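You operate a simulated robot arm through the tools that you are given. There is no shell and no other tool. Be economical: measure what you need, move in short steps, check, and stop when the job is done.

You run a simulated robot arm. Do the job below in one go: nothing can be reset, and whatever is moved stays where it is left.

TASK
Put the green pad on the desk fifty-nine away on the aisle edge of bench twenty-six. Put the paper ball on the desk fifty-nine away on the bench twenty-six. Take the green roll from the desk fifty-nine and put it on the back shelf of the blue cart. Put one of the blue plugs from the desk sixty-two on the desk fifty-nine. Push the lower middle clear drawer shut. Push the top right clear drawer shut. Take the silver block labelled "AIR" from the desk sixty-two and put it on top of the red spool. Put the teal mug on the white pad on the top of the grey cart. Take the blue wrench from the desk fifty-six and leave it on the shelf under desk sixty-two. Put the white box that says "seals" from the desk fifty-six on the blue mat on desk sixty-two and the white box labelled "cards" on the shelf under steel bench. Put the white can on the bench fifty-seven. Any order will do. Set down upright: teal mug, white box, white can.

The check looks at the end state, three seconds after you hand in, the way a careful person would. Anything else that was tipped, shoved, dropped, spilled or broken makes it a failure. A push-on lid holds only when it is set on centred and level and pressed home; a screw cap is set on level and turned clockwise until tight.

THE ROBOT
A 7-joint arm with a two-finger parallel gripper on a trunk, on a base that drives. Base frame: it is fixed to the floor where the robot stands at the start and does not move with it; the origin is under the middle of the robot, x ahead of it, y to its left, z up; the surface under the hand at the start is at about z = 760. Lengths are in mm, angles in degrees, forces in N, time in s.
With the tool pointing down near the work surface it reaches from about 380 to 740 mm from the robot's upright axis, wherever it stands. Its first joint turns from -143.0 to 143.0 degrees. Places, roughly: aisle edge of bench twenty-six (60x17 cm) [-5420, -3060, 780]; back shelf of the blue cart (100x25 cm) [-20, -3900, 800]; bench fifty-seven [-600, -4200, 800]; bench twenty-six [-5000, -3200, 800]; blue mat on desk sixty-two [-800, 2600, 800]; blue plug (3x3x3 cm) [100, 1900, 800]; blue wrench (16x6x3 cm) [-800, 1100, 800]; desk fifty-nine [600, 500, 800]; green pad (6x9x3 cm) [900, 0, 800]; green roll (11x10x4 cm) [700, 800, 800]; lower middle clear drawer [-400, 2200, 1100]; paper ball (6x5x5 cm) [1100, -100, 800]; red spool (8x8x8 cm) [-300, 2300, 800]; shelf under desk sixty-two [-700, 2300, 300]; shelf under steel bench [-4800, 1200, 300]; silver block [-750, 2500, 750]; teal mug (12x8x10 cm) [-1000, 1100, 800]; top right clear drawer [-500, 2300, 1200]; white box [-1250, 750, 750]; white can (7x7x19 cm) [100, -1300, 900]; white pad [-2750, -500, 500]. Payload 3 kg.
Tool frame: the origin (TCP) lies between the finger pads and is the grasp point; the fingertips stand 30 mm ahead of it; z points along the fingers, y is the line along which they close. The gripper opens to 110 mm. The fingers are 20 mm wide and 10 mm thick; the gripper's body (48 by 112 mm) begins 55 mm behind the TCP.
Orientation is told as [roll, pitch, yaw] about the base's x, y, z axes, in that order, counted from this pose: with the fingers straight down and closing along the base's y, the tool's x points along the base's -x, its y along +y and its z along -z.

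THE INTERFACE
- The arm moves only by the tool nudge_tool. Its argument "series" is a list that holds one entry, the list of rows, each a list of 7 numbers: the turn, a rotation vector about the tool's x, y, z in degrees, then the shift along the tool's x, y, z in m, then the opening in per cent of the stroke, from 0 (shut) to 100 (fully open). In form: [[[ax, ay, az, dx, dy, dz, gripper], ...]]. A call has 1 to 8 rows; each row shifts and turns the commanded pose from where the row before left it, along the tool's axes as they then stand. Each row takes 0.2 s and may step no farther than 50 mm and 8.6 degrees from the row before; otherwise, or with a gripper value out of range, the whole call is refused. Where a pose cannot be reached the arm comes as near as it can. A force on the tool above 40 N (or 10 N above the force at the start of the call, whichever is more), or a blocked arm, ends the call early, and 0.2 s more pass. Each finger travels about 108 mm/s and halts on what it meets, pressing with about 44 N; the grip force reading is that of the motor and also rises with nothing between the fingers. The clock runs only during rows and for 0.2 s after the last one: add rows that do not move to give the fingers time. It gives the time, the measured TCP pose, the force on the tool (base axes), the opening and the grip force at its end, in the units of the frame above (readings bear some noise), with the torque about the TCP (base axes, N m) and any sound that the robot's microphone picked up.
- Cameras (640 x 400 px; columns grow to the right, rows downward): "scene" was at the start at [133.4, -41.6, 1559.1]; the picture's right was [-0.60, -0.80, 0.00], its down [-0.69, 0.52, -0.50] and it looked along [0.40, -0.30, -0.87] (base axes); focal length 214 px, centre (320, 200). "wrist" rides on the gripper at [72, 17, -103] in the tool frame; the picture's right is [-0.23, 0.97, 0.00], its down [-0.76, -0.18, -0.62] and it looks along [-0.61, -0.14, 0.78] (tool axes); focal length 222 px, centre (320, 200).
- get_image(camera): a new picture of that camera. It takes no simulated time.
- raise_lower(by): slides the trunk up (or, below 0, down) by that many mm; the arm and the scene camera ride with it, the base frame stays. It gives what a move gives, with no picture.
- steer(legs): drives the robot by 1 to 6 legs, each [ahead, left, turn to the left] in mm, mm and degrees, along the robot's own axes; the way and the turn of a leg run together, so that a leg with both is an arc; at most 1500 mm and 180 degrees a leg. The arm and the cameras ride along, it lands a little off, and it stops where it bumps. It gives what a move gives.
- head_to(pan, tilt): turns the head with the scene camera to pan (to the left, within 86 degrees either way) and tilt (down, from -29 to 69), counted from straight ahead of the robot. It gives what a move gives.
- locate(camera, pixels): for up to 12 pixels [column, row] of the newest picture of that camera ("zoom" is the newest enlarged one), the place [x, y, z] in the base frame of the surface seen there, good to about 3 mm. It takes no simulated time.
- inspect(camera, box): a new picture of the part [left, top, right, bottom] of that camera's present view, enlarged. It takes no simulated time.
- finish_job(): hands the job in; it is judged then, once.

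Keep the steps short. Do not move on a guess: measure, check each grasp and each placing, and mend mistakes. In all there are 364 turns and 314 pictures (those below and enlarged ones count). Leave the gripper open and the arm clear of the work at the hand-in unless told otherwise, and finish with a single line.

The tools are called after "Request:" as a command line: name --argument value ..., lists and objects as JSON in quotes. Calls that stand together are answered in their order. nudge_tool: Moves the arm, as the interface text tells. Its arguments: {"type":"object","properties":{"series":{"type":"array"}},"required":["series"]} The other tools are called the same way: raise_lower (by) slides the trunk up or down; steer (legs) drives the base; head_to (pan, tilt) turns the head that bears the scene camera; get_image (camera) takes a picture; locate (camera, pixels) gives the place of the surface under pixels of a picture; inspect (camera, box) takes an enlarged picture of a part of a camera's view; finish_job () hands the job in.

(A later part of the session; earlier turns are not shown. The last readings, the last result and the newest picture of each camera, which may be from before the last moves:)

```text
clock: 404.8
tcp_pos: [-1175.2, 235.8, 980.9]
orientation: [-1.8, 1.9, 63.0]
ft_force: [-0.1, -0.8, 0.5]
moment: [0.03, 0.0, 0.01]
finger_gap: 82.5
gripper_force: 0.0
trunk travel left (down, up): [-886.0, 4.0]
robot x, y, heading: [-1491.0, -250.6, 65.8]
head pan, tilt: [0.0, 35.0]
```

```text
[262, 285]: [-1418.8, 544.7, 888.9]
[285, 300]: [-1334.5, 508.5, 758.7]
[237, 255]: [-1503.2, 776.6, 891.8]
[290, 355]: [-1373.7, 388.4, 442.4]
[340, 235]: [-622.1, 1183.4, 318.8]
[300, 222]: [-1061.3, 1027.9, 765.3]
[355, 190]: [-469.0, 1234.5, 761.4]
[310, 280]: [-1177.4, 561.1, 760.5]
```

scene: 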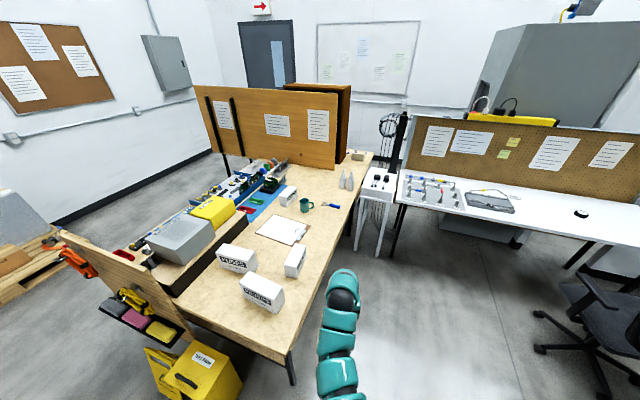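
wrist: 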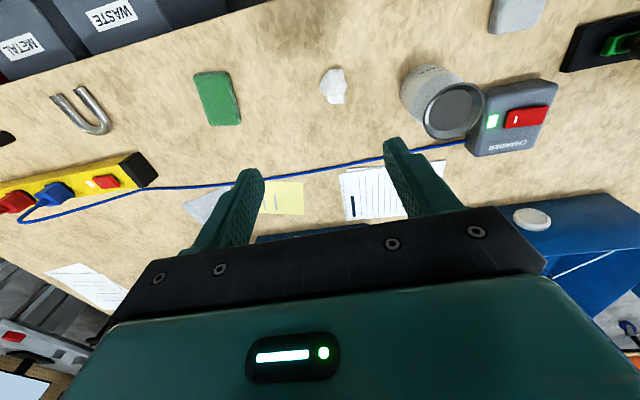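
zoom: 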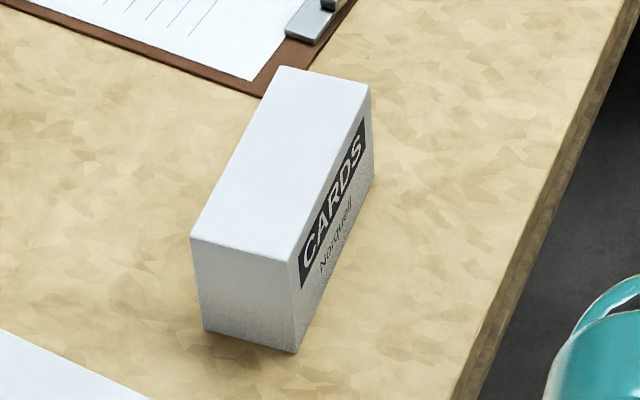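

CARDS box: centre (-1214,677), long side 49.6°, 157×65×100 mm, top 860. I'll grip it with the tool tilted about 50° so it can go under a bench. I drive closer and set the tilt.

Request:
steer --legs '[[281, 81, 0]]'

Request:
nudge_tool --series '[[[0, 0, 3.25, 0.0047, 0.0414, 0, 90], [0, 0, 3.25, 0.0068, 0.0411, 0, 90], [0, 0, 3.25, 0.009, 0.0407, 0, 90], [0, 0, 3.25, 0.0111, 0.0402, 0, 90], [0, -8.4, 0, 0, 0, 0, 90], [0, -8.4, 0, 0, 0, 0, 90], [0, -8.4, 0, 0, 0, 0, 90], [0, -8.4, 0, 0, 0, 0, 90]]]'

Request:
nudge_tool --series '[[[0, -8.4, 0, 0, 0, 0, 90], [0, -8.4, 0, 0, 0, 0, 90]]]'

Request:
get_image --camera "wrist"

```text
clock: 406.8
tcp_pos: [-1133.0, 524.7, 980.2]
orientation: [-1.8, 1.9, 62.9]
ft_force: [-0.4, -0.2, -1.0]
moment: [0.0, 0.0, 0.05]
finger_gap: 82.6
gripper_force: 0.0
trunk travel left (down, up): [-886.0, 4.0]
robot x, y, heading: [-1447.9, 42.3, 65.3]
head pan, tilt: [0.0, 35.0]
```

```text
clock: 408.6
tcp_pos: [-1290.1, 583.4, 977.0]
orientation: [-2.5, -32.3, 51.3]
ft_force: [0.8, 0.5, -0.1]
moment: [0.02, 0.02, 0.05]
finger_gap: 98.8
gripper_force: 0.1
trunk travel left (down, up): [-886.0, 4.0]
robot x, y, heading: [-1448.1, 37.9, 65.6]
head pan, tilt: [0.0, 35.0]
```

```text
clock: 409.2
tcp_pos: [-1288.6, 584.0, 976.4]
orientation: [-3.1, -49.2, 52.4]
ft_force: [0.1, -1.0, -0.5]
moment: [0.01, 0.02, -0.01]
finger_gap: 98.8
gripper_force: 0.0
trunk travel left (down, up): [-886.0, 4.0]
robot x, y, heading: [-1448.6, 41.4, 65.6]
head pan, tilt: [0.0, 35.0]
```

```text
232 pictures are left
```

wrist: 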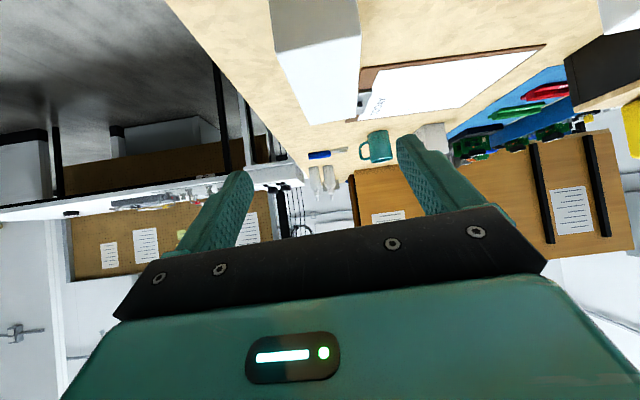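

Tilt is set. I correct the small roll, line up with the box and advance most of the way.

Request:
nudge_tool --series '[[[-1, 0, 1.8, 0.0283, 0.0022, 0, 92], [0, 0, 0, 0.0283, 0.0022, 0, 92], [0, 0, 0, 0, 0, 0.041, 92], [0, 0, 0, 0, 0, 0.041, 92], [0, 0, 0, 0, 0, 0.04, 92]]]'

Request:
get_image --camera "wrist"

```text
clock: 410.2
tcp_pos: [-1284.3, 602.3, 892.5]
orientation: [0.9, -49.7, 49.1]
ft_force: [1.3, -8.2, 18.7]
moment: [-1.75, 1.66, 1.04]
finger_gap: 101.5
gripper_force: 0.1
trunk travel left (down, up): [-886.0, 4.0]
robot x, y, heading: [-1449.1, 36.5, 65.7]
head pan, tilt: [0.0, 35.0]
stopped in row 4: the force on the tool passed its limit at 64 N (the readings are from after the stop); the commanded pose is now the measured one
```

```text
231 pictures are left
```

wrist: 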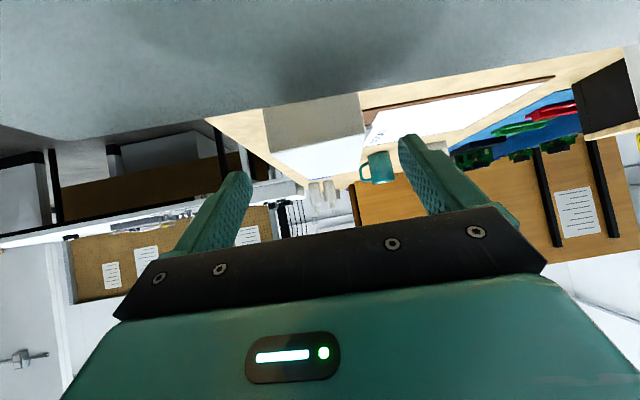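

The camera bracket under the hand touched the FILTERS box. I lift straight up, reduce the tilt to 40°, and check whether the FILTERS box moved.

Request:
nudge_tool --series '[[[0, 0, 0, -0.038, 0, -0.032, 92], [0, 4.8, 0, -0.038, 0, -0.032, 92], [0, 4.8, 0, -0.02, 0, -0.02, 92]]]'

Request:
inspect --camera "scene" --box '[190, 170, 370, 330]'

```text
clock: 411.0
tcp_pos: [-1283.9, 603.3, 1018.5]
orientation: [0.7, -39.9, 49.3]
ft_force: [-0.1, -0.7, -0.5]
moment: [0.03, 0.0, -0.01]
finger_gap: 101.5
gripper_force: 0.0
trunk travel left (down, up): [-886.0, 4.0]
robot x, y, heading: [-1446.3, 43.3, 65.6]
head pan, tilt: [0.0, 35.0]
```

```text
2.50 times, centred on (280, 250) of scene
```

zoom: 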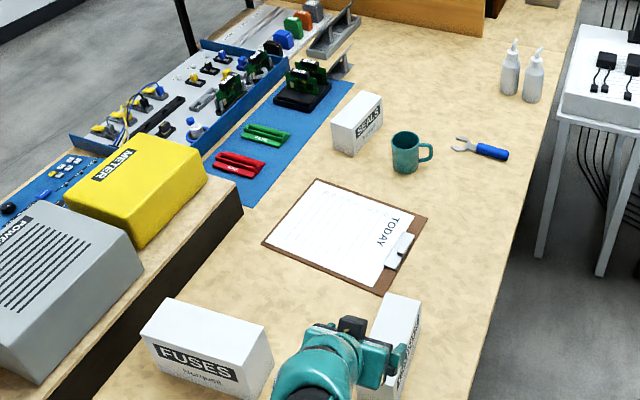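

Request:
head_to --pan 5 --tilt 55

Request:
get_image --camera "scene"

```text
clock: 411.8
tcp_pos: [-1283.6, 602.0, 1019.1]
orientation: [0.6, -39.9, 49.4]
ft_force: [-0.4, 0.7, 0.1]
moment: [0.02, -0.01, 0.02]
finger_gap: 101.2
gripper_force: 0.0
trunk travel left (down, up): [-886.0, 4.0]
robot x, y, heading: [-1447.9, 39.3, 65.5]
head pan, tilt: [5.0, 55.0]
```

```text
229 pictures are left
```

scene: 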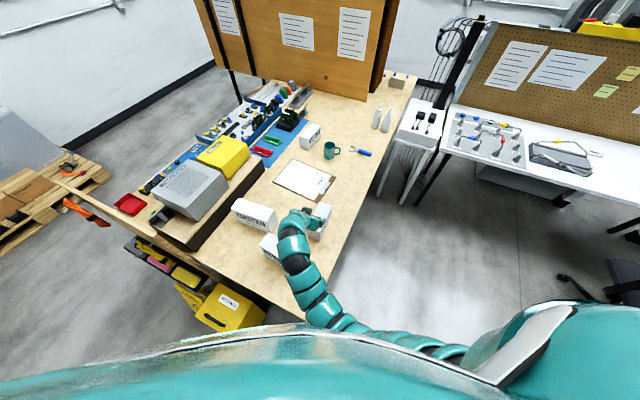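

Request:
inspect --camera "scene" --box '[220, 180, 350, 290]'

```text
3.64 times, centred on (285, 235) of scene
```

zoom: 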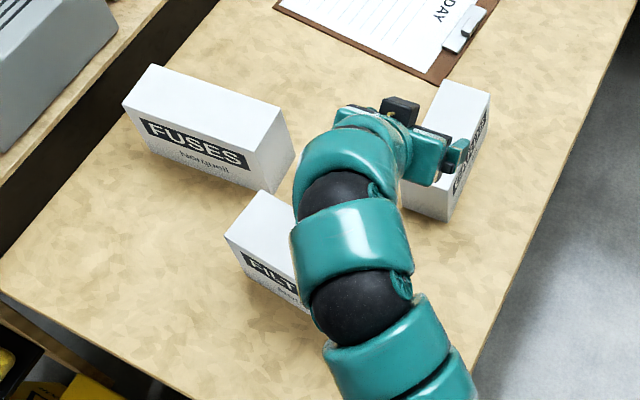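

Request:
locate --camera "zoom" --pixels '[[262, 193], [228, 237], [236, 268], [290, 272], [295, 205], [300, 308], [127, 103], [152, 68]]'

```text
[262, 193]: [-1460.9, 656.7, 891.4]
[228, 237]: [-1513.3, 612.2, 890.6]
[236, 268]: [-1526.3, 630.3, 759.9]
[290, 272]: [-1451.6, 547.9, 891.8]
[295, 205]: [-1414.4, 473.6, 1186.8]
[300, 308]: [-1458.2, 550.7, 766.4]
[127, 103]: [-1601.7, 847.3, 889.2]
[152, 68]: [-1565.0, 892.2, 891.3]
```

FILTERS box appears where it was (projected corners match within a few px). Now I move over the CARDS box with 40° tilt and come straight down.

Request:
nudge_tool --series '[[[0, 0, 0, -0.0324, -0.0016, 0.027, 95], [0, 0, 0, -0.0324, -0.0016, 0.027, 95], [0, 0, 0, 0.0293, 0, 0.0351, 95], [0, 0, 0, 0.0293, 0, 0.0351, 95], [0, 0, 0, 0.0293, 0, 0.0351, 95]]]'

Request:
get_image --camera "wrist"

```text
clock: 413.0
tcp_pos: [-1227.9, 666.0, 883.0]
orientation: [0.7, -39.9, 49.3]
ft_force: [0.4, -0.4, 0.0]
moment: [0.01, -0.03, 0.03]
finger_gap: 104.5
gripper_force: 0.1
trunk travel left (down, up): [-886.0, 4.0]
robot x, y, heading: [-1450.1, 36.7, 65.5]
head pan, tilt: [5.0, 55.0]
```

```text
227 pictures are left
```

wrist: 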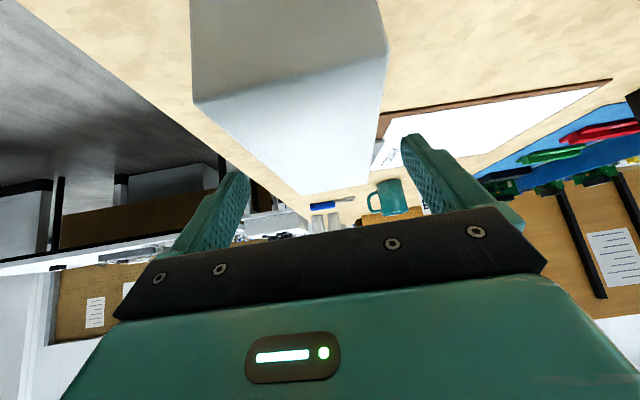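

The box lies between the fingers. I go down the last 46 mm, close, and lift.

Request:
nudge_tool --series '[[[0, 0, 0, 0.0293, 0, 0.0351, 95], [0, 0, 0, 0, 0, 0, 10], [0, 0, 0, 0, 0, 0, 10], [0, 0, 0, 0, 0, 0, 10], [0, 0, 0, -0.0293, 0, -0.0351, 10], [0, 0, 0, -0.0293, 0, -0.0351, 10], [0, 0, 0, -0.0293, 0, -0.0351, 10]]]'

Request:
get_image --camera "wrist"

```text
clock: 414.6
tcp_pos: [-1226.4, 665.5, 974.2]
orientation: [0.5, -39.7, 49.4]
ft_force: [-0.1, 0.6, -3.4]
moment: [-0.03, 0.06, 0.02]
finger_gap: 69.9
gripper_force: 44.2
trunk travel left (down, up): [-886.0, 4.0]
robot x, y, heading: [-1448.5, 35.0, 65.5]
head pan, tilt: [5.0, 55.0]
```

```text
226 pictures are left
```

wrist: 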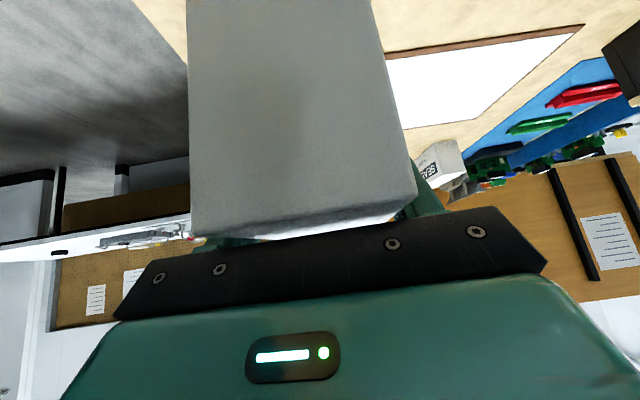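

CARDS box held (gap 70). I back off, turn west-north-west and drive toward the steel bench, then look.

Request:
steer --legs '[[-372, -114, 0], [0, 0, 85], [1103, -123, 0], [1192, 329, 0]]'

Request:
head_to --pan 10 --tilt 32

Request:
get_image --camera "scene"

```text
clock: 431.8
tcp_pos: [-4214.5, 832.2, 973.6]
orientation: [0.6, -39.7, 135.6]
ft_force: [-1.6, 0.6, -3.5]
moment: [-0.02, -0.04, -0.02]
finger_gap: 70.1
gripper_force: 44.1
trunk travel left (down, up): [-886.0, 4.0]
robot x, y, heading: [-3605.6, 569.6, 151.8]
head pan, tilt: [5.0, 55.0]
```

```text
clock: 432.7
tcp_pos: [-4214.2, 831.0, 973.1]
orientation: [0.6, -39.8, 135.6]
ft_force: [0.9, -0.6, -3.6]
moment: [-0.02, -0.05, 0.05]
finger_gap: 70.0
gripper_force: 43.9
trunk travel left (down, up): [-886.0, 4.0]
robot x, y, heading: [-3604.0, 569.0, 152.0]
head pan, tilt: [10.0, 32.0]
```

```text
225 pictures are left
```

scene: 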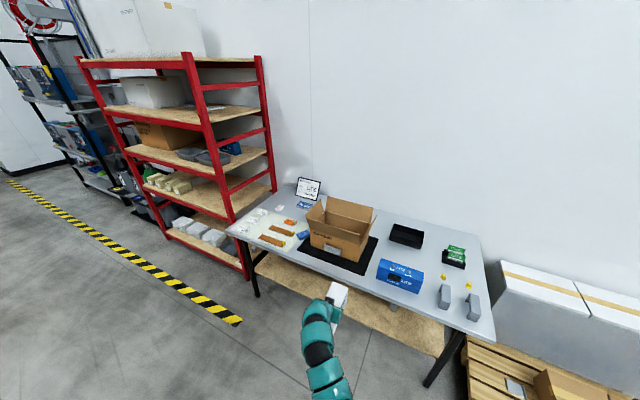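

Request:
locate --camera "scene" --pixels '[[280, 270], [300, 285], [385, 312], [420, 330], [410, 350], [430, 385], [258, 295], [250, 247], [400, 300], [480, 338], [370, 325], [430, 318]]'

```text
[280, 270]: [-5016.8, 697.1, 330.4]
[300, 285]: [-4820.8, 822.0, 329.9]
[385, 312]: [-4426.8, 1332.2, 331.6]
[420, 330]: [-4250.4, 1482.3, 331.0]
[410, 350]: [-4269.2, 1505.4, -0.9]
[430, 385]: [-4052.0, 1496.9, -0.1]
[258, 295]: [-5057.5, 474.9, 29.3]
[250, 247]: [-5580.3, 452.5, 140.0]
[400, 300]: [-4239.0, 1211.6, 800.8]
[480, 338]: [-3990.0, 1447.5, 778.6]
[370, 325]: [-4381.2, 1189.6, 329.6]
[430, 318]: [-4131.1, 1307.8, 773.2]
```

Shelf at z≈331, its front line runs (-5057,475)–(-4052,1497), with the bench top overhanging about 78 mm. I check the arm's height profile behind the hand.

Request:
locate --camera "scene" --pixels '[[335, 292], [320, 312], [312, 325], [318, 350], [325, 372], [335, 392]]'

Request:
inspect --camera "scene" --box '[230, 230, 460, 390]'

```text
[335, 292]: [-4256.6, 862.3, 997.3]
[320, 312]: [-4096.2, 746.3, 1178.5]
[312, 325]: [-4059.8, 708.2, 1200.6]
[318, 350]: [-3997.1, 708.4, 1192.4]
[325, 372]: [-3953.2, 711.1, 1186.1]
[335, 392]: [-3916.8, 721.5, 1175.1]
```

```text
2.50 times, centred on (345, 310) of scene
```

zoom: 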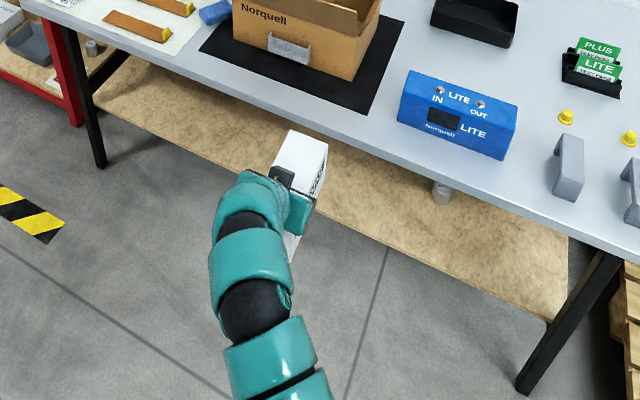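

The arm stays within 230 mm above the TCP, so it fits below the bench top (~740). I position in front, lower the trunk 535 mm.

Request:
steer --legs '[[223, 284, 0]]'

Request:
raise_lower --by -535

Request:
get_image --camera "scene"

Request:
get_image --camera "wrist"

```text
clock: 435.0
tcp_pos: [-4545.8, 686.8, 973.0]
orientation: [0.5, -39.7, 135.6]
ft_force: [0.6, -0.4, -3.4]
moment: [-0.07, -0.06, 0.01]
finger_gap: 69.8
gripper_force: 43.6
trunk travel left (down, up): [-886.0, 4.0]
robot x, y, heading: [-3936.0, 423.8, 151.8]
head pan, tilt: [10.0, 32.0]
```

```text
refused: -535 is not a number from -400 to 400
```

```text
223 pictures are left
```

scene: 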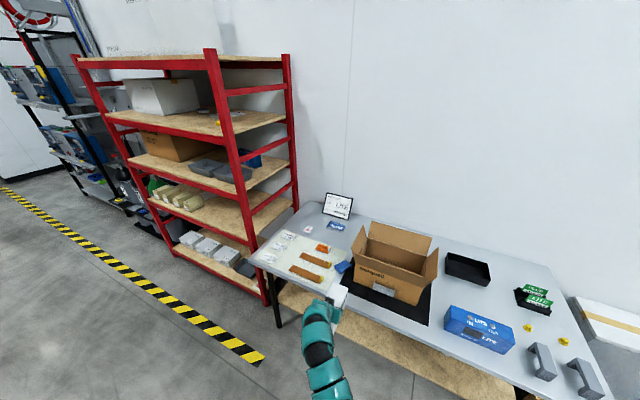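

```text
222 pictures are left
```

wrist: 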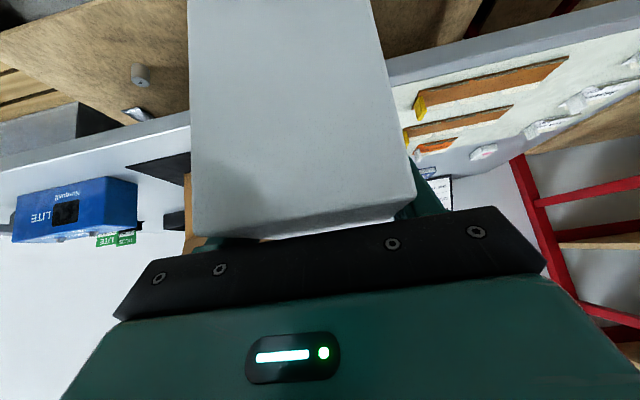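

The trunk step limit is 400. I back off 60 mm for clearance and lower in two steps, then drive in under the bench.

Request:
steer --legs '[[-57, 17, 0]]'

Request:
raise_lower --by -400

Request:
raise_lower --by -138

Request:
get_image --camera "wrist"

```text
clock: 436.0
tcp_pos: [-4502.7, 643.6, 973.3]
orientation: [0.6, -39.9, 135.6]
ft_force: [0.7, 0.0, -3.0]
moment: [-0.05, -0.03, -0.01]
finger_gap: 69.9
gripper_force: 43.9
trunk travel left (down, up): [-886.0, 4.0]
robot x, y, heading: [-3890.0, 377.7, 151.9]
head pan, tilt: [10.0, 32.0]
```

```text
clock: 439.8
tcp_pos: [-4503.7, 644.6, 573.1]
orientation: [0.6, -39.9, 135.6]
ft_force: [0.6, -0.1, -4.5]
moment: [-0.04, -0.07, 0.04]
finger_gap: 69.9
gripper_force: 44.0
trunk travel left (down, up): [-486.0, 404.0]
robot x, y, heading: [-3894.7, 378.7, 151.8]
head pan, tilt: [10.0, 32.0]
```

```text
clock: 441.5
tcp_pos: [-4503.0, 644.7, 435.6]
orientation: [0.6, -39.8, 135.5]
ft_force: [0.5, 0.6, -2.8]
moment: [-0.04, -0.04, 0.0]
finger_gap: 69.7
gripper_force: 43.9
trunk travel left (down, up): [-348.0, 542.0]
robot x, y, heading: [-3895.3, 380.2, 151.8]
head pan, tilt: [10.0, 32.0]
```

```text
221 pictures are left
```

wrist: 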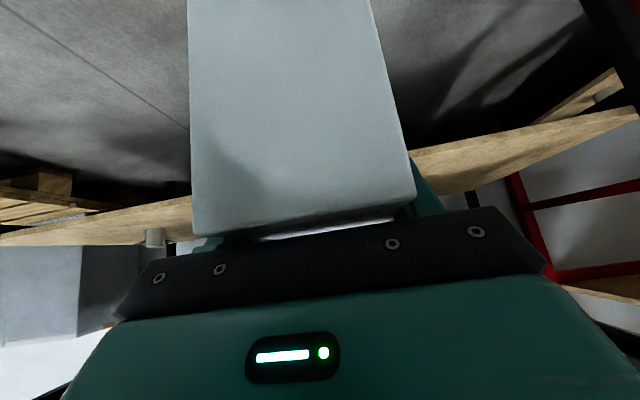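

Box bottom is about 28 mm above the shelf level. I drive in under the bench.

Request:
steer --legs '[[371, -108, 0]]'

Request:
raise_lower --by -24

Request:
get_image --camera "wrist"

```text
clock: 443.9
tcp_pos: [-4778.6, 913.7, 434.7]
orientation: [0.6, -39.7, 135.7]
ft_force: [0.2, -0.4, -3.4]
moment: [-0.04, -0.02, 0.02]
finger_gap: 69.9
gripper_force: 43.7
trunk travel left (down, up): [-348.0, 542.0]
robot x, y, heading: [-4166.6, 651.3, 151.8]
head pan, tilt: [10.0, 32.0]
```

```text
clock: 444.6
tcp_pos: [-4779.7, 913.8, 410.5]
orientation: [0.5, -39.8, 135.6]
ft_force: [-0.2, -0.4, -2.7]
moment: [-0.04, -0.04, 0.01]
finger_gap: 69.9
gripper_force: 44.1
trunk travel left (down, up): [-324.0, 566.0]
robot x, y, heading: [-4169.5, 654.5, 151.9]
head pan, tilt: [10.0, 32.0]
```

```text
220 pictures are left
```

wrist: 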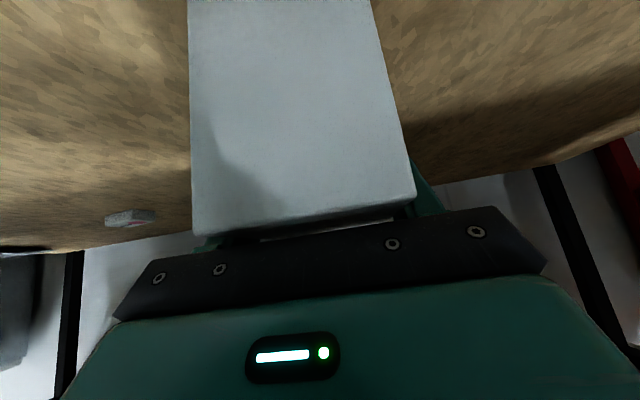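

Over the shelf. I lower in 2 mm steps to contact.

Request:
nudge_tool --series '[[[0, 0, 0, 0.0013, 0, 0.0015, 10], [0, 0, 0, 0.0013, 0, 0.0015, 10], [0, 0, 0, 0.0013, 0, 0.0015, 10], [0, 0, 0, 0, 0, 0, 10]]]'

```text
clock: 445.6
tcp_pos: [-4780.3, 913.7, 405.8]
orientation: [0.6, -39.9, 135.7]
ft_force: [2.3, -1.4, 10.2]
moment: [-0.31, -1.08, -0.03]
finger_gap: 70.0
gripper_force: 44.0
trunk travel left (down, up): [-324.0, 566.0]
robot x, y, heading: [-4167.6, 650.2, 151.8]
head pan, tilt: [10.0, 32.0]
```

Contact. I open and withdraw along the tool axis.

Request:
nudge_tool --series '[[[0, 0, 0, 0, 0, 0, 95], [0, 0, 0, 0, 0, 0, 95], [0, 0, 0, 0, 0, -0.03, 95], [0, 0, 0, 0, 0, -0.045, 95], [0, 0, 0, 0, 0, -0.045, 95]]]'

Request:
get_image --camera "wrist"

```text
clock: 446.8
tcp_pos: [-4722.7, 860.7, 497.5]
orientation: [0.5, -39.6, 135.7]
ft_force: [0.1, -0.2, -0.3]
moment: [-0.02, 0.01, -0.04]
finger_gap: 104.6
gripper_force: 0.2
trunk travel left (down, up): [-324.0, 566.0]
robot x, y, heading: [-4166.9, 651.9, 151.9]
head pan, tilt: [10.0, 32.0]
```

```text
219 pictures are left
```

wrist: 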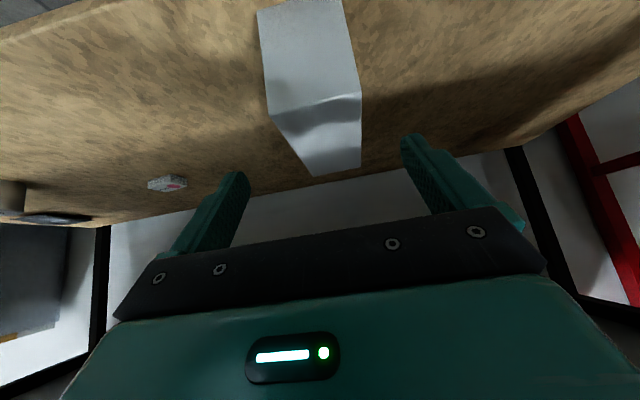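

CARDS box stands upright on the shelf. I back out, raise the trunk, and drive to the east side of desk fifty-six for the mug.

Request:
steer --legs '[[-371, 108, 0]]'

Request:
raise_lower --by 400

Request:
raise_lower --by 160

Request:
steer --legs '[[-1291, -541, 0], [-1140, 15, 0], [0, 0, -24], [-29, -930, 0], [230, -421, 0]]'

Request:
nudge_tool --series '[[[0, 8, 0, 0, 0, 0, 100], [0, 8, 0, 0, 0, 0, 100], [0, 8, 0, 0, 0, 0, 100], [0, 8, 0, 0, 0, 0, 100], [0, 7.8, 0, 0, 0, 0, 100]]]'

Request:
get_image --camera "scene"

```text
clock: 449.2
tcp_pos: [-4450.6, 591.4, 497.6]
orientation: [0.6, -39.8, 135.7]
ft_force: [-0.2, 0.5, -0.1]
moment: [0.03, 0.0, -0.01]
finger_gap: 104.5
gripper_force: 0.0
trunk travel left (down, up): [-324.0, 566.0]
robot x, y, heading: [-3896.1, 382.9, 152.1]
head pan, tilt: [10.0, 32.0]
```

```text
clock: 453.0
tcp_pos: [-4451.5, 592.4, 897.9]
orientation: [0.5, -39.7, 135.7]
ft_force: [-0.4, -0.3, 0.5]
moment: [0.0, -0.02, -0.02]
finger_gap: 104.7
gripper_force: 0.0
trunk travel left (down, up): [-724.0, 166.0]
robot x, y, heading: [-3897.6, 381.1, 152.0]
head pan, tilt: [10.0, 32.0]
```

```text
clock: 454.9
tcp_pos: [-4450.8, 593.3, 1057.7]
orientation: [0.6, -39.7, 135.6]
ft_force: [0.1, -0.2, 1.2]
moment: [0.04, 0.01, 0.0]
finger_gap: 104.4
gripper_force: 0.1
trunk travel left (down, up): [-884.0, 6.0]
robot x, y, heading: [-3894.7, 384.5, 151.9]
head pan, tilt: [10.0, 32.0]
```

```text
clock: 475.4
tcp_pos: [-984.2, 1138.8, 1057.2]
orientation: [0.7, -39.8, 112.0]
ft_force: [-0.1, -0.2, -0.9]
moment: [-0.02, 0.01, 0.04]
finger_gap: 104.5
gripper_force: 0.0
trunk travel left (down, up): [-884.0, 6.0]
robot x, y, heading: [-561.7, 726.5, 128.3]
head pan, tilt: [10.0, 32.0]
```

```text
clock: 476.6
tcp_pos: [-985.5, 1137.9, 1056.6]
orientation: [0.6, 0.1, 112.7]
ft_force: [0.8, -0.6, -0.1]
moment: [-0.06, 0.0, 0.01]
finger_gap: 110.2
gripper_force: 0.0
trunk travel left (down, up): [-884.0, 6.0]
robot x, y, heading: [-559.8, 729.4, 128.6]
head pan, tilt: [10.0, 32.0]
```

```text
218 pictures are left
```

scene: 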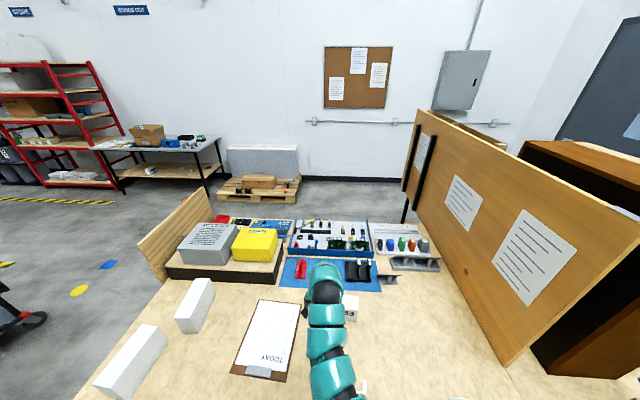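

The hand is right above the mug. I look with the wrist camera.

Request:
get_image --camera "wrist"

```text
217 pictures are left
```

wrist: 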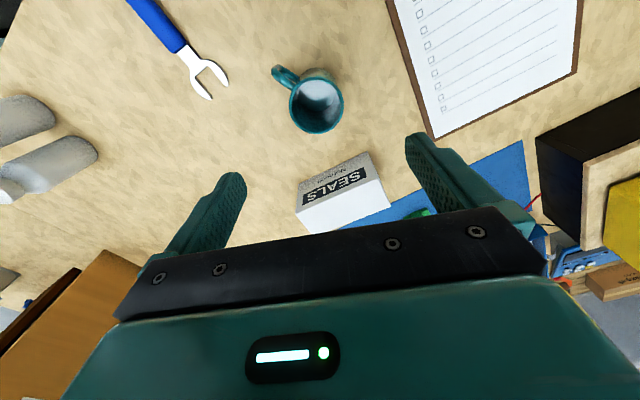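

Request:
locate --camera "wrist" --pixels '[[291, 105], [343, 100], [312, 82], [320, 132], [283, 75], [298, 88], [170, 35], [205, 75], [318, 190], [350, 170], [380, 195], [335, 215]]'

```text
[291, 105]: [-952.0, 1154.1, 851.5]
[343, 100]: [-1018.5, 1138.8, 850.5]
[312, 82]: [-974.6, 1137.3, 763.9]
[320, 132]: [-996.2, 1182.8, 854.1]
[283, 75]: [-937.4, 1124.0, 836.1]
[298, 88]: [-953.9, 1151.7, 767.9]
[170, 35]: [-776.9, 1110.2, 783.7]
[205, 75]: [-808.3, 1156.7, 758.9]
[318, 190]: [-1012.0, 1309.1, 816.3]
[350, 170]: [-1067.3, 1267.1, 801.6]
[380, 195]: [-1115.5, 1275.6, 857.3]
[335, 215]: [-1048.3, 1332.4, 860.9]
```

Mug centre ≈ (-986,1150), radius 35, handle toward -28°, rim at 853. I turn the wrist 17°, centre and descend to z≈818.

Request:
nudge_tool --series '[[[0, 0, -8.5, -0.0052, -0.0029, 0, 100], [0, 0, -8.5, -0.0052, -0.0029, 0, 100], [0, 0, 0, 0, 0, 0.047, 100], [0, 0, 0, 0, 0, 0.047, 100], [0, 0, 0, 0, 0, 0.047, 100], [0, 0, 0, 0, 0, 0.047, 100]]]'

Request:
get_image --camera "wrist"

```text
clock: 478.0
tcp_pos: [-984.4, 1151.2, 871.1]
orientation: [0.4, -0.1, 129.5]
ft_force: [0.0, -0.6, 0.1]
moment: [0.01, 0.0, 0.01]
finger_gap: 109.9
gripper_force: 0.1
trunk travel left (down, up): [-884.0, 6.0]
robot x, y, heading: [-559.7, 726.2, 128.3]
head pan, tilt: [10.0, 32.0]
```

```text
216 pictures are left
```

wrist: 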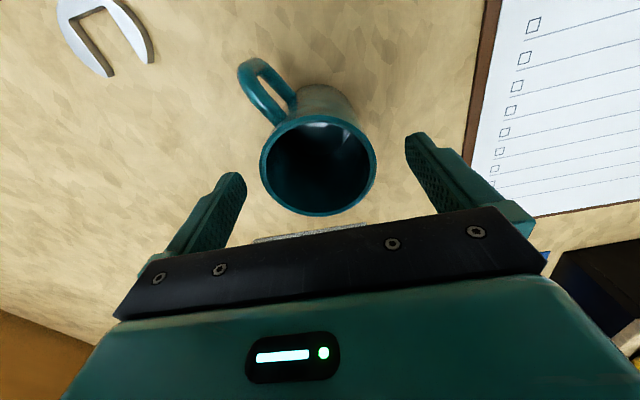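

Centred, handle clear. I descend the last 52 mm, close, and lift 140 mm.

Request:
nudge_tool --series '[[[0, 0, 0, 0, 0, 0.026, 100], [0, 0, 0, 0, 0, 0.026, 100], [0, 0, 0, 0, 0, 0, 10], [0, 0, 0, 0, 0, 0, 10], [0, 0, 0, 0, 0, 0, 10], [0, 0, 0, 0, 0, -0.047, 10], [0, 0, 0, 0, 0, -0.047, 10], [0, 0, 0, 0, 0, -0.047, 10]]]'

Request:
get_image --camera "wrist"

```text
clock: 479.8
tcp_pos: [-982.1, 1148.9, 959.8]
orientation: [0.4, -0.2, 129.5]
ft_force: [0.2, -0.9, -2.5]
moment: [0.04, 0.04, 0.01]
finger_gap: 71.7
gripper_force: 44.5
trunk travel left (down, up): [-884.0, 6.0]
robot x, y, heading: [-560.5, 724.8, 128.3]
head pan, tilt: [10.0, 32.0]
```

```text
215 pictures are left
```

wrist: 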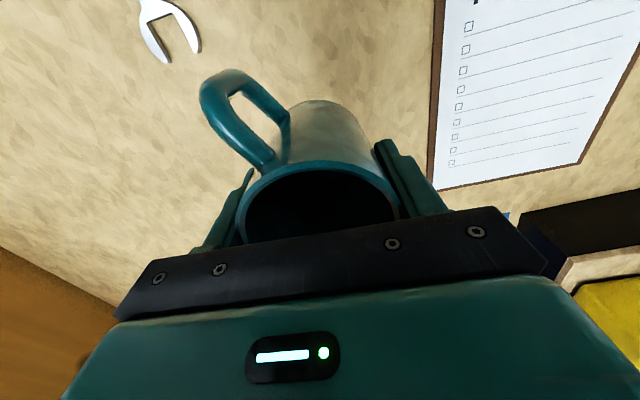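

Mug held upright (gap 72). I lift a bit more, drive back around the desk to the grey cart's north-east side, and turn to it.

Request:
nudge_tool --series '[[[0, 0, 0, 0, 0, -0.047, 10], [0, 0, 0, 0, 0, -0.047, 10]]]'

Request:
steer --legs '[[-255, 444, 0], [33, 930, 0], [849, 349, 0], [0, 0, 90]]'

Request:
head_to --pan 5 --tilt 45

Request:
get_image --camera "scene"

```text
clock: 480.4
tcp_pos: [-985.6, 1150.4, 1054.0]
orientation: [0.5, -0.2, 129.5]
ft_force: [0.5, 0.2, -3.2]
moment: [-0.03, 0.0, -0.01]
finger_gap: 71.8
gripper_force: 43.7
trunk travel left (down, up): [-884.0, 6.0]
robot x, y, heading: [-563.4, 726.7, 128.5]
head pan, tilt: [10.0, 32.0]
```

```text
clock: 496.1
tcp_pos: [-2726.2, -275.8, 1053.8]
orientation: [0.3, -0.1, -140.5]
ft_force: [-0.1, -0.9, -2.3]
moment: [-0.05, -0.02, -0.02]
finger_gap: 71.6
gripper_force: 44.3
trunk travel left (down, up): [-884.0, 6.0]
robot x, y, heading: [-2299.7, 144.5, -141.8]
head pan, tilt: [10.0, 32.0]
```

```text
clock: 496.9
tcp_pos: [-2726.0, -275.6, 1054.1]
orientation: [0.4, 0.0, -140.6]
ft_force: [-0.2, -0.1, -2.2]
moment: [-0.06, 0.01, -0.01]
finger_gap: 71.6
gripper_force: 44.1
trunk travel left (down, up): [-884.0, 6.0]
robot x, y, heading: [-2301.8, 147.8, -141.8]
head pan, tilt: [5.0, 45.0]
```

```text
214 pictures are left
```

scene: 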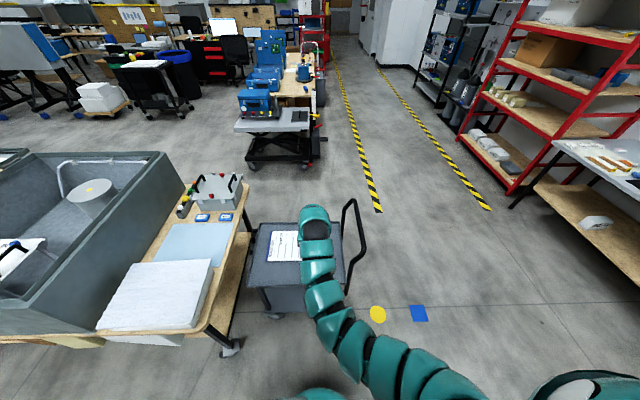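

I see the grey cart with the white pad at (285,246). I measure it and the handle.

Request:
locate --camera "scene" --pixels '[[285, 246], [273, 233], [270, 258], [297, 259], [252, 280], [258, 228], [352, 205], [355, 255], [332, 245], [262, 250]]'

Request:
get_image --camera "wrist"

```text
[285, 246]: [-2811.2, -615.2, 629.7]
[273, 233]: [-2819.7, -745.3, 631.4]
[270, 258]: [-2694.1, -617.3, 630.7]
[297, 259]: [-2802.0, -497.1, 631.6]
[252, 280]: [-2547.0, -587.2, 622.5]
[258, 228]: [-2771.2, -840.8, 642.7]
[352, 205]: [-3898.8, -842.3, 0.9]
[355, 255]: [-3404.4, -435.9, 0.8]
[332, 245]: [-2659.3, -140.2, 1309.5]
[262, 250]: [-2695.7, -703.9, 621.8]
```

```text
213 pictures are left
```

wrist: 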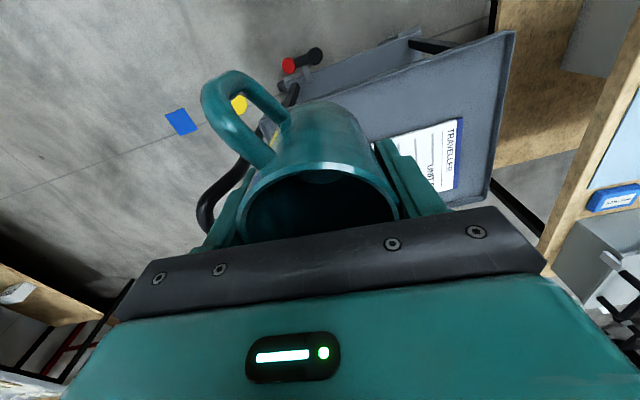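

Pad centre ≈ (-2811,-621), top z≈631. I check the handle's height, then drive closer.

Request:
locate --camera "wrist" --pixels '[[205, 205], [235, 165], [300, 90], [310, 60], [430, 165], [395, 145]]'

Request:
steer --legs '[[246, 186, 0]]'

Request:
get_image --camera "wrist"

```text
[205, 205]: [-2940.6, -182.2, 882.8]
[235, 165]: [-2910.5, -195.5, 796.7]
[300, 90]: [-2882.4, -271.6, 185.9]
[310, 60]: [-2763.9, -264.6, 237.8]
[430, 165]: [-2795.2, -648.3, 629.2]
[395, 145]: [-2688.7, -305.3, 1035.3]
```

```text
clock: 499.0
tcp_pos: [-2806.5, -574.3, 1053.2]
orientation: [0.4, -0.1, -140.7]
ft_force: [0.2, 0.2, -2.8]
moment: [-0.04, -0.02, 0.01]
finger_gap: 71.6
gripper_force: 43.8
trunk travel left (down, up): [-884.0, 6.0]
robot x, y, heading: [-2380.4, -148.5, -141.7]
head pan, tilt: [5.0, 45.0]
```

```text
212 pictures are left
```

wrist: 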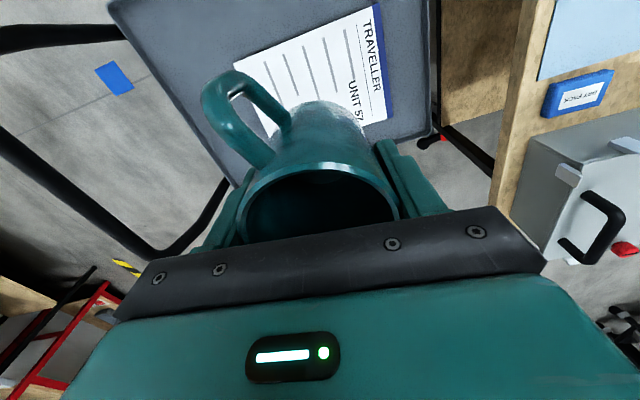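

Request:
locate --camera "wrist" --pixels '[[238, 62], [376, 8], [385, 116], [345, 60], [270, 133]]'

Request:
raise_lower --by -300

```text
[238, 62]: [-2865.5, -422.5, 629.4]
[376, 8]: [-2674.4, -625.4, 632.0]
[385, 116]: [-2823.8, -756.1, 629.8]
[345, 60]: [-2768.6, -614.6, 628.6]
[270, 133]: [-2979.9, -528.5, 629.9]
```

```text
clock: 502.0
tcp_pos: [-2805.1, -573.5, 753.4]
orientation: [0.4, -0.2, -140.6]
ft_force: [0.3, -0.6, -2.3]
moment: [-0.01, 0.02, -0.02]
finger_gap: 71.4
gripper_force: 43.9
trunk travel left (down, up): [-584.0, 306.0]
robot x, y, heading: [-2379.9, -148.9, -141.9]
head pan, tilt: [5.0, 45.0]
```

Pad spans about 280×200 mm with centre (-2845,-589). I shift the mug to (-2835,-590) and lower to just above contact.

Request:
nudge_tool --series '[[[0, 0, 0, -0.0337, -0.0063, 0, 10], [0, 0, 0, 0, 0, 0.04, 10], [0, 0, 0, 0, 0, 0.018, 10], [0, 0, 0, 0, 0, 0.003, 10], [0, 0, 0, 0, 0, 0.003, 10], [0, 0, 0, 0, 0, 0, 10]]]'

Request:
get_image --camera "wrist"

```text
clock: 503.4
tcp_pos: [-2835.0, -590.1, 689.2]
orientation: [0.4, 0.0, -140.7]
ft_force: [0.4, 0.5, -4.7]
moment: [-0.01, -0.02, 0.03]
finger_gap: 71.7
gripper_force: 44.0
trunk travel left (down, up): [-584.0, 306.0]
robot x, y, heading: [-2380.9, -151.4, -141.9]
head pan, tilt: [5.0, 45.0]
```

```text
211 pictures are left
```

wrist: 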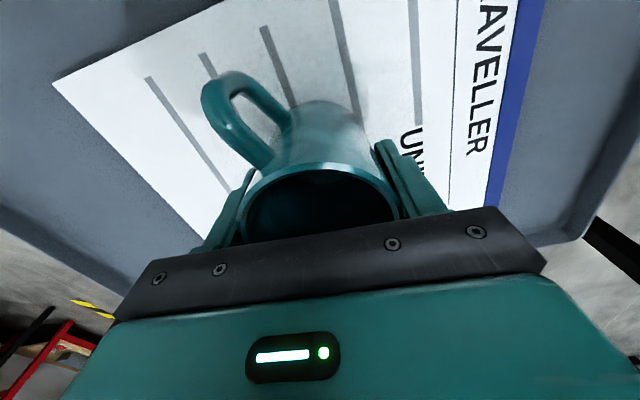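

Mug is inside the pad's area; no contact yet. I lower in 2 mm steps, then check.

Request:
nudge_tool --series '[[[0, 0, 0, 0, 0, 0.002, 10], [0, 0, 0, 0, 0, 0.002, 10], [0, 0, 0, 0, 0, 0, 10]]]'

```text
clock: 504.2
tcp_pos: [-2834.1, -591.1, 687.3]
orientation: [0.5, -0.4, -140.7]
ft_force: [-0.4, 1.7, 17.8]
moment: [0.25, -0.45, 0.03]
finger_gap: 71.8
gripper_force: 43.8
trunk travel left (down, up): [-584.0, 306.0]
robot x, y, heading: [-2379.9, -149.9, -141.9]
head pan, tilt: [5.0, 45.0]
```

Request:
nudge_tool --series '[[[0, 0, 0, 0, 0, -0.0015, 95], [0, 0, 0, 0, 0, 0, 95], [0, 0, 0, 0, 0, -0.03, 95], [0, 0, 0, 0, 0, -0.045, 95], [0, 0, 0, 0, 0, -0.045, 95]]]'

Request:
raise_lower --by 300

Request:
get_image --camera "wrist"

```text
clock: 505.4
tcp_pos: [-2836.3, -590.9, 805.6]
orientation: [0.4, -0.2, -140.6]
ft_force: [-0.1, -0.4, 0.2]
moment: [-0.02, 0.03, 0.01]
finger_gap: 104.4
gripper_force: 0.0
trunk travel left (down, up): [-584.0, 306.0]
robot x, y, heading: [-2377.1, -152.7, -142.0]
head pan, tilt: [5.0, 45.0]
```

```text
clock: 508.4
tcp_pos: [-2835.8, -590.2, 1105.5]
orientation: [0.4, -0.2, -140.8]
ft_force: [-0.1, 0.3, 0.0]
moment: [-0.01, 0.02, -0.04]
finger_gap: 104.3
gripper_force: 0.0
trunk travel left (down, up): [-884.0, 6.0]
robot x, y, heading: [-2376.7, -151.4, -141.9]
head pan, tilt: [5.0, 45.0]
```

```text
210 pictures are left
```

wrist: 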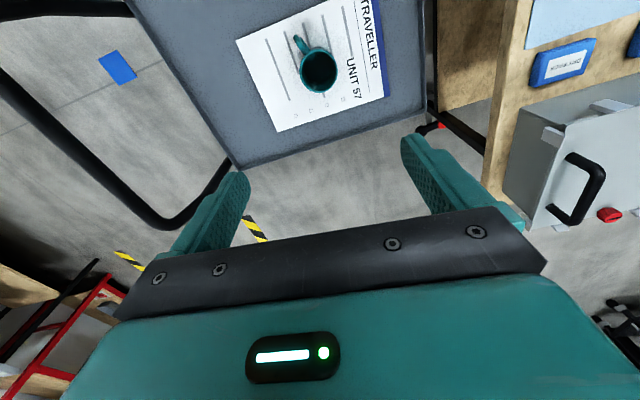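

Mug done. Next I need to see how to reach desk sixty-two. I back off and turn to look north between the pallet and desk fifty-six.

Request:
steer --legs '[[-246, -186, 0], [0, 0, -145]]'

Request:
head_to --pan 0 --tilt 25

Request:
get_image --camera "scene"

```text
clock: 516.4
tcp_pos: [-2179.9, 769.9, 1105.6]
orientation: [0.3, -0.2, 74.5]
ft_force: [-0.3, 0.0, -0.2]
moment: [0.02, 0.01, 0.01]
finger_gap: 104.6
gripper_force: 0.1
trunk travel left (down, up): [-884.0, 6.0]
robot x, y, heading: [-2299.6, 150.1, 73.4]
head pan, tilt: [5.0, 45.0]
```

```text
clock: 517.2
tcp_pos: [-2179.8, 770.8, 1105.2]
orientation: [0.4, -0.3, 74.6]
ft_force: [-0.4, -1.2, -0.6]
moment: [-0.03, 0.01, -0.02]
finger_gap: 104.6
gripper_force: 0.1
trunk travel left (down, up): [-884.0, 6.0]
robot x, y, heading: [-2300.2, 150.3, 73.2]
head pan, tilt: [0.0, 25.0]
```

```text
209 pictures are left
```

scene: 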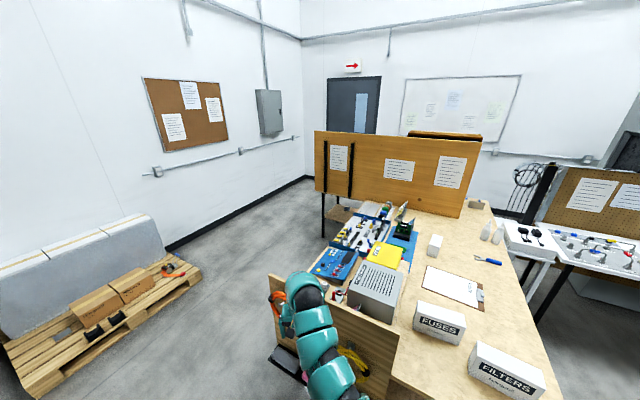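

Request:
locate --camera "scene" --pixels '[[240, 280], [265, 230], [290, 205], [325, 236], [273, 350], [200, 272], [160, 315], [322, 195], [310, 190], [270, 280], [250, 340], [340, 215]]'

```text
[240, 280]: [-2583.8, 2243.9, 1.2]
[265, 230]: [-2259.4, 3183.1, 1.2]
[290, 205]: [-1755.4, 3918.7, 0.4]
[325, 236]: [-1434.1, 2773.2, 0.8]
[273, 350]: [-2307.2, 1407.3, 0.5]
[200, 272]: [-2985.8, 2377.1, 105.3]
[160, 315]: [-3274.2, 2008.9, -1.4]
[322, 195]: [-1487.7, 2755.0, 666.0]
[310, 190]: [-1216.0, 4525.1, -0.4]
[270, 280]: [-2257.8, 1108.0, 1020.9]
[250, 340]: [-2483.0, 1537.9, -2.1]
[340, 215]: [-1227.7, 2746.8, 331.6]
```

The way to desk sixty-two leads around desk fifty-six's west end. I drive there and look.

Request:
steer --legs '[[970, 763, 0], [1058, -46, 0], [939, -343, 0], [0, 0, -75]]'

Request:
head_to --pan -25 --tilt 30

Request:
get_image --camera "scene"

```text
clock: 536.6
tcp_pos: [-1203.0, 3152.8, 1104.6]
orientation: [0.5, -0.3, -0.8]
ft_force: [-0.9, 0.4, 1.1]
moment: [0.04, 0.01, 0.0]
finger_gap: 104.7
gripper_force: 0.0
trunk travel left (down, up): [-884.0, 6.0]
robot x, y, heading: [-1830.6, 3113.1, -1.9]
head pan, tilt: [0.0, 25.0]
```

```text
clock: 537.5
tcp_pos: [-1202.2, 3154.0, 1104.8]
orientation: [0.4, -0.2, -0.8]
ft_force: [-0.5, 0.1, 0.0]
moment: [0.03, -0.01, 0.01]
finger_gap: 104.7
gripper_force: 0.1
trunk travel left (down, up): [-884.0, 6.0]
robot x, y, heading: [-1833.0, 3109.3, -2.0]
head pan, tilt: [-25.0, 30.0]
```

```text
208 pictures are left
```

scene: 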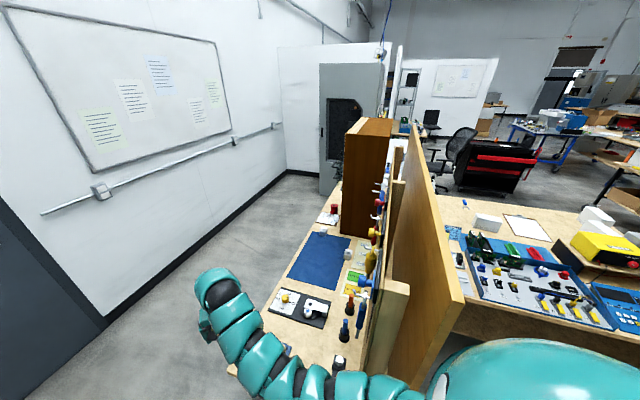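

I see desk sixty-two with the blue mat at (320,258). I measure its front edge and the aisle.

Request:
locate --camera "scene" --pixels '[[320, 258], [284, 285], [330, 205], [300, 300], [150, 290], [270, 200], [318, 205], [345, 255], [352, 300], [300, 170], [365, 130], [235, 360]]'

```text
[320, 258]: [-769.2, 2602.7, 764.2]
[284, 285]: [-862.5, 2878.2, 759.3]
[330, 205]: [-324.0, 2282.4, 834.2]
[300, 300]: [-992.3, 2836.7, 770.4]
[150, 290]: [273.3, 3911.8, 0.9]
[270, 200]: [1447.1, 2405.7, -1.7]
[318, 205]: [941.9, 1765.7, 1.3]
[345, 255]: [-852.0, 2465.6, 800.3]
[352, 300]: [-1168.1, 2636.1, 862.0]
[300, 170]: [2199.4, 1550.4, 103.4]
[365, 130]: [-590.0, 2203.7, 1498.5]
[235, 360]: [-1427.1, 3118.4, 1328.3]
```

The aisle in front of desk sixty-two is about 1.5 m wide. I drive round the desk's corner and turn to face it from a distance.

Request:
steer --legs '[[316, 503, 0], [708, -225, 0], [841, -234, 0], [0, 0, -122]]'

Request:
head_to --pan 0 --tilt 30

Request:
get_image --camera "scene"

```text
clock: 553.8
tcp_pos: [-271.8, 2531.5, 1105.4]
orientation: [0.4, -0.2, -122.8]
ft_force: [0.6, 0.1, -0.7]
moment: [0.03, -0.01, 0.03]
finger_gap: 104.8
gripper_force: 0.0
trunk travel left (down, up): [-884.0, 6.0]
robot x, y, heading: [27.9, 3084.9, -124.1]
head pan, tilt: [-25.0, 30.0]
```

```text
clock: 554.7
tcp_pos: [-273.1, 2531.1, 1105.3]
orientation: [0.5, -0.1, -122.9]
ft_force: [-0.2, 0.0, -0.5]
moment: [-0.01, 0.0, -0.02]
finger_gap: 104.4
gripper_force: 0.0
trunk travel left (down, up): [-884.0, 6.0]
robot x, y, heading: [24.4, 3090.0, -124.0]
head pan, tilt: [0.0, 30.0]
```

```text
207 pictures are left
```

scene: 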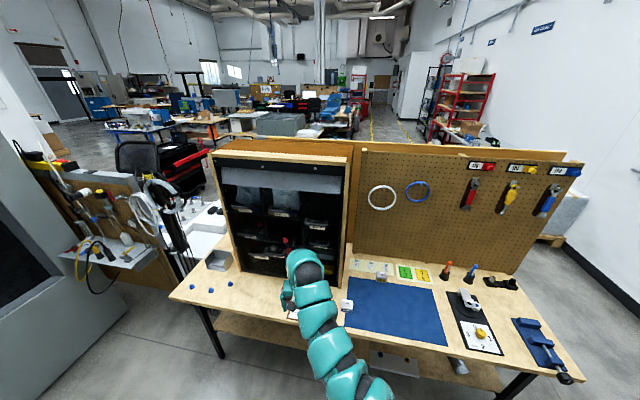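

Request:
inspect --camera "scene" --box '[215, 150, 355, 290]'

Request:
inspect --camera "scene" --box '[330, 240, 580, 390]'

```text
2.86 times, centred on (285, 220) of scene
```

zoom: 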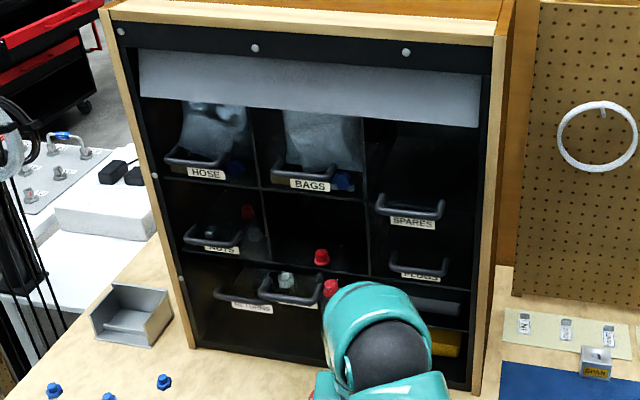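

```text
2.56 times, centred on (455, 315) of scene
```

zoom: 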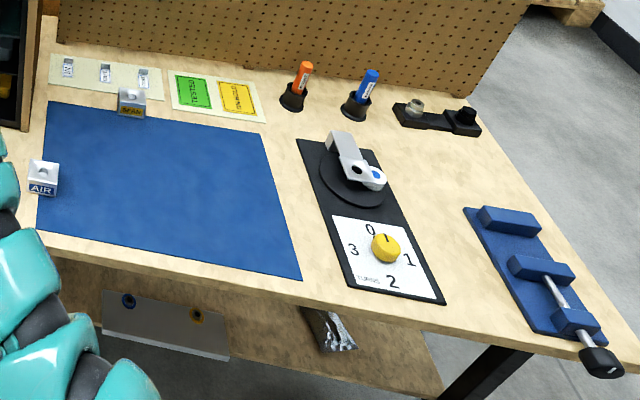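

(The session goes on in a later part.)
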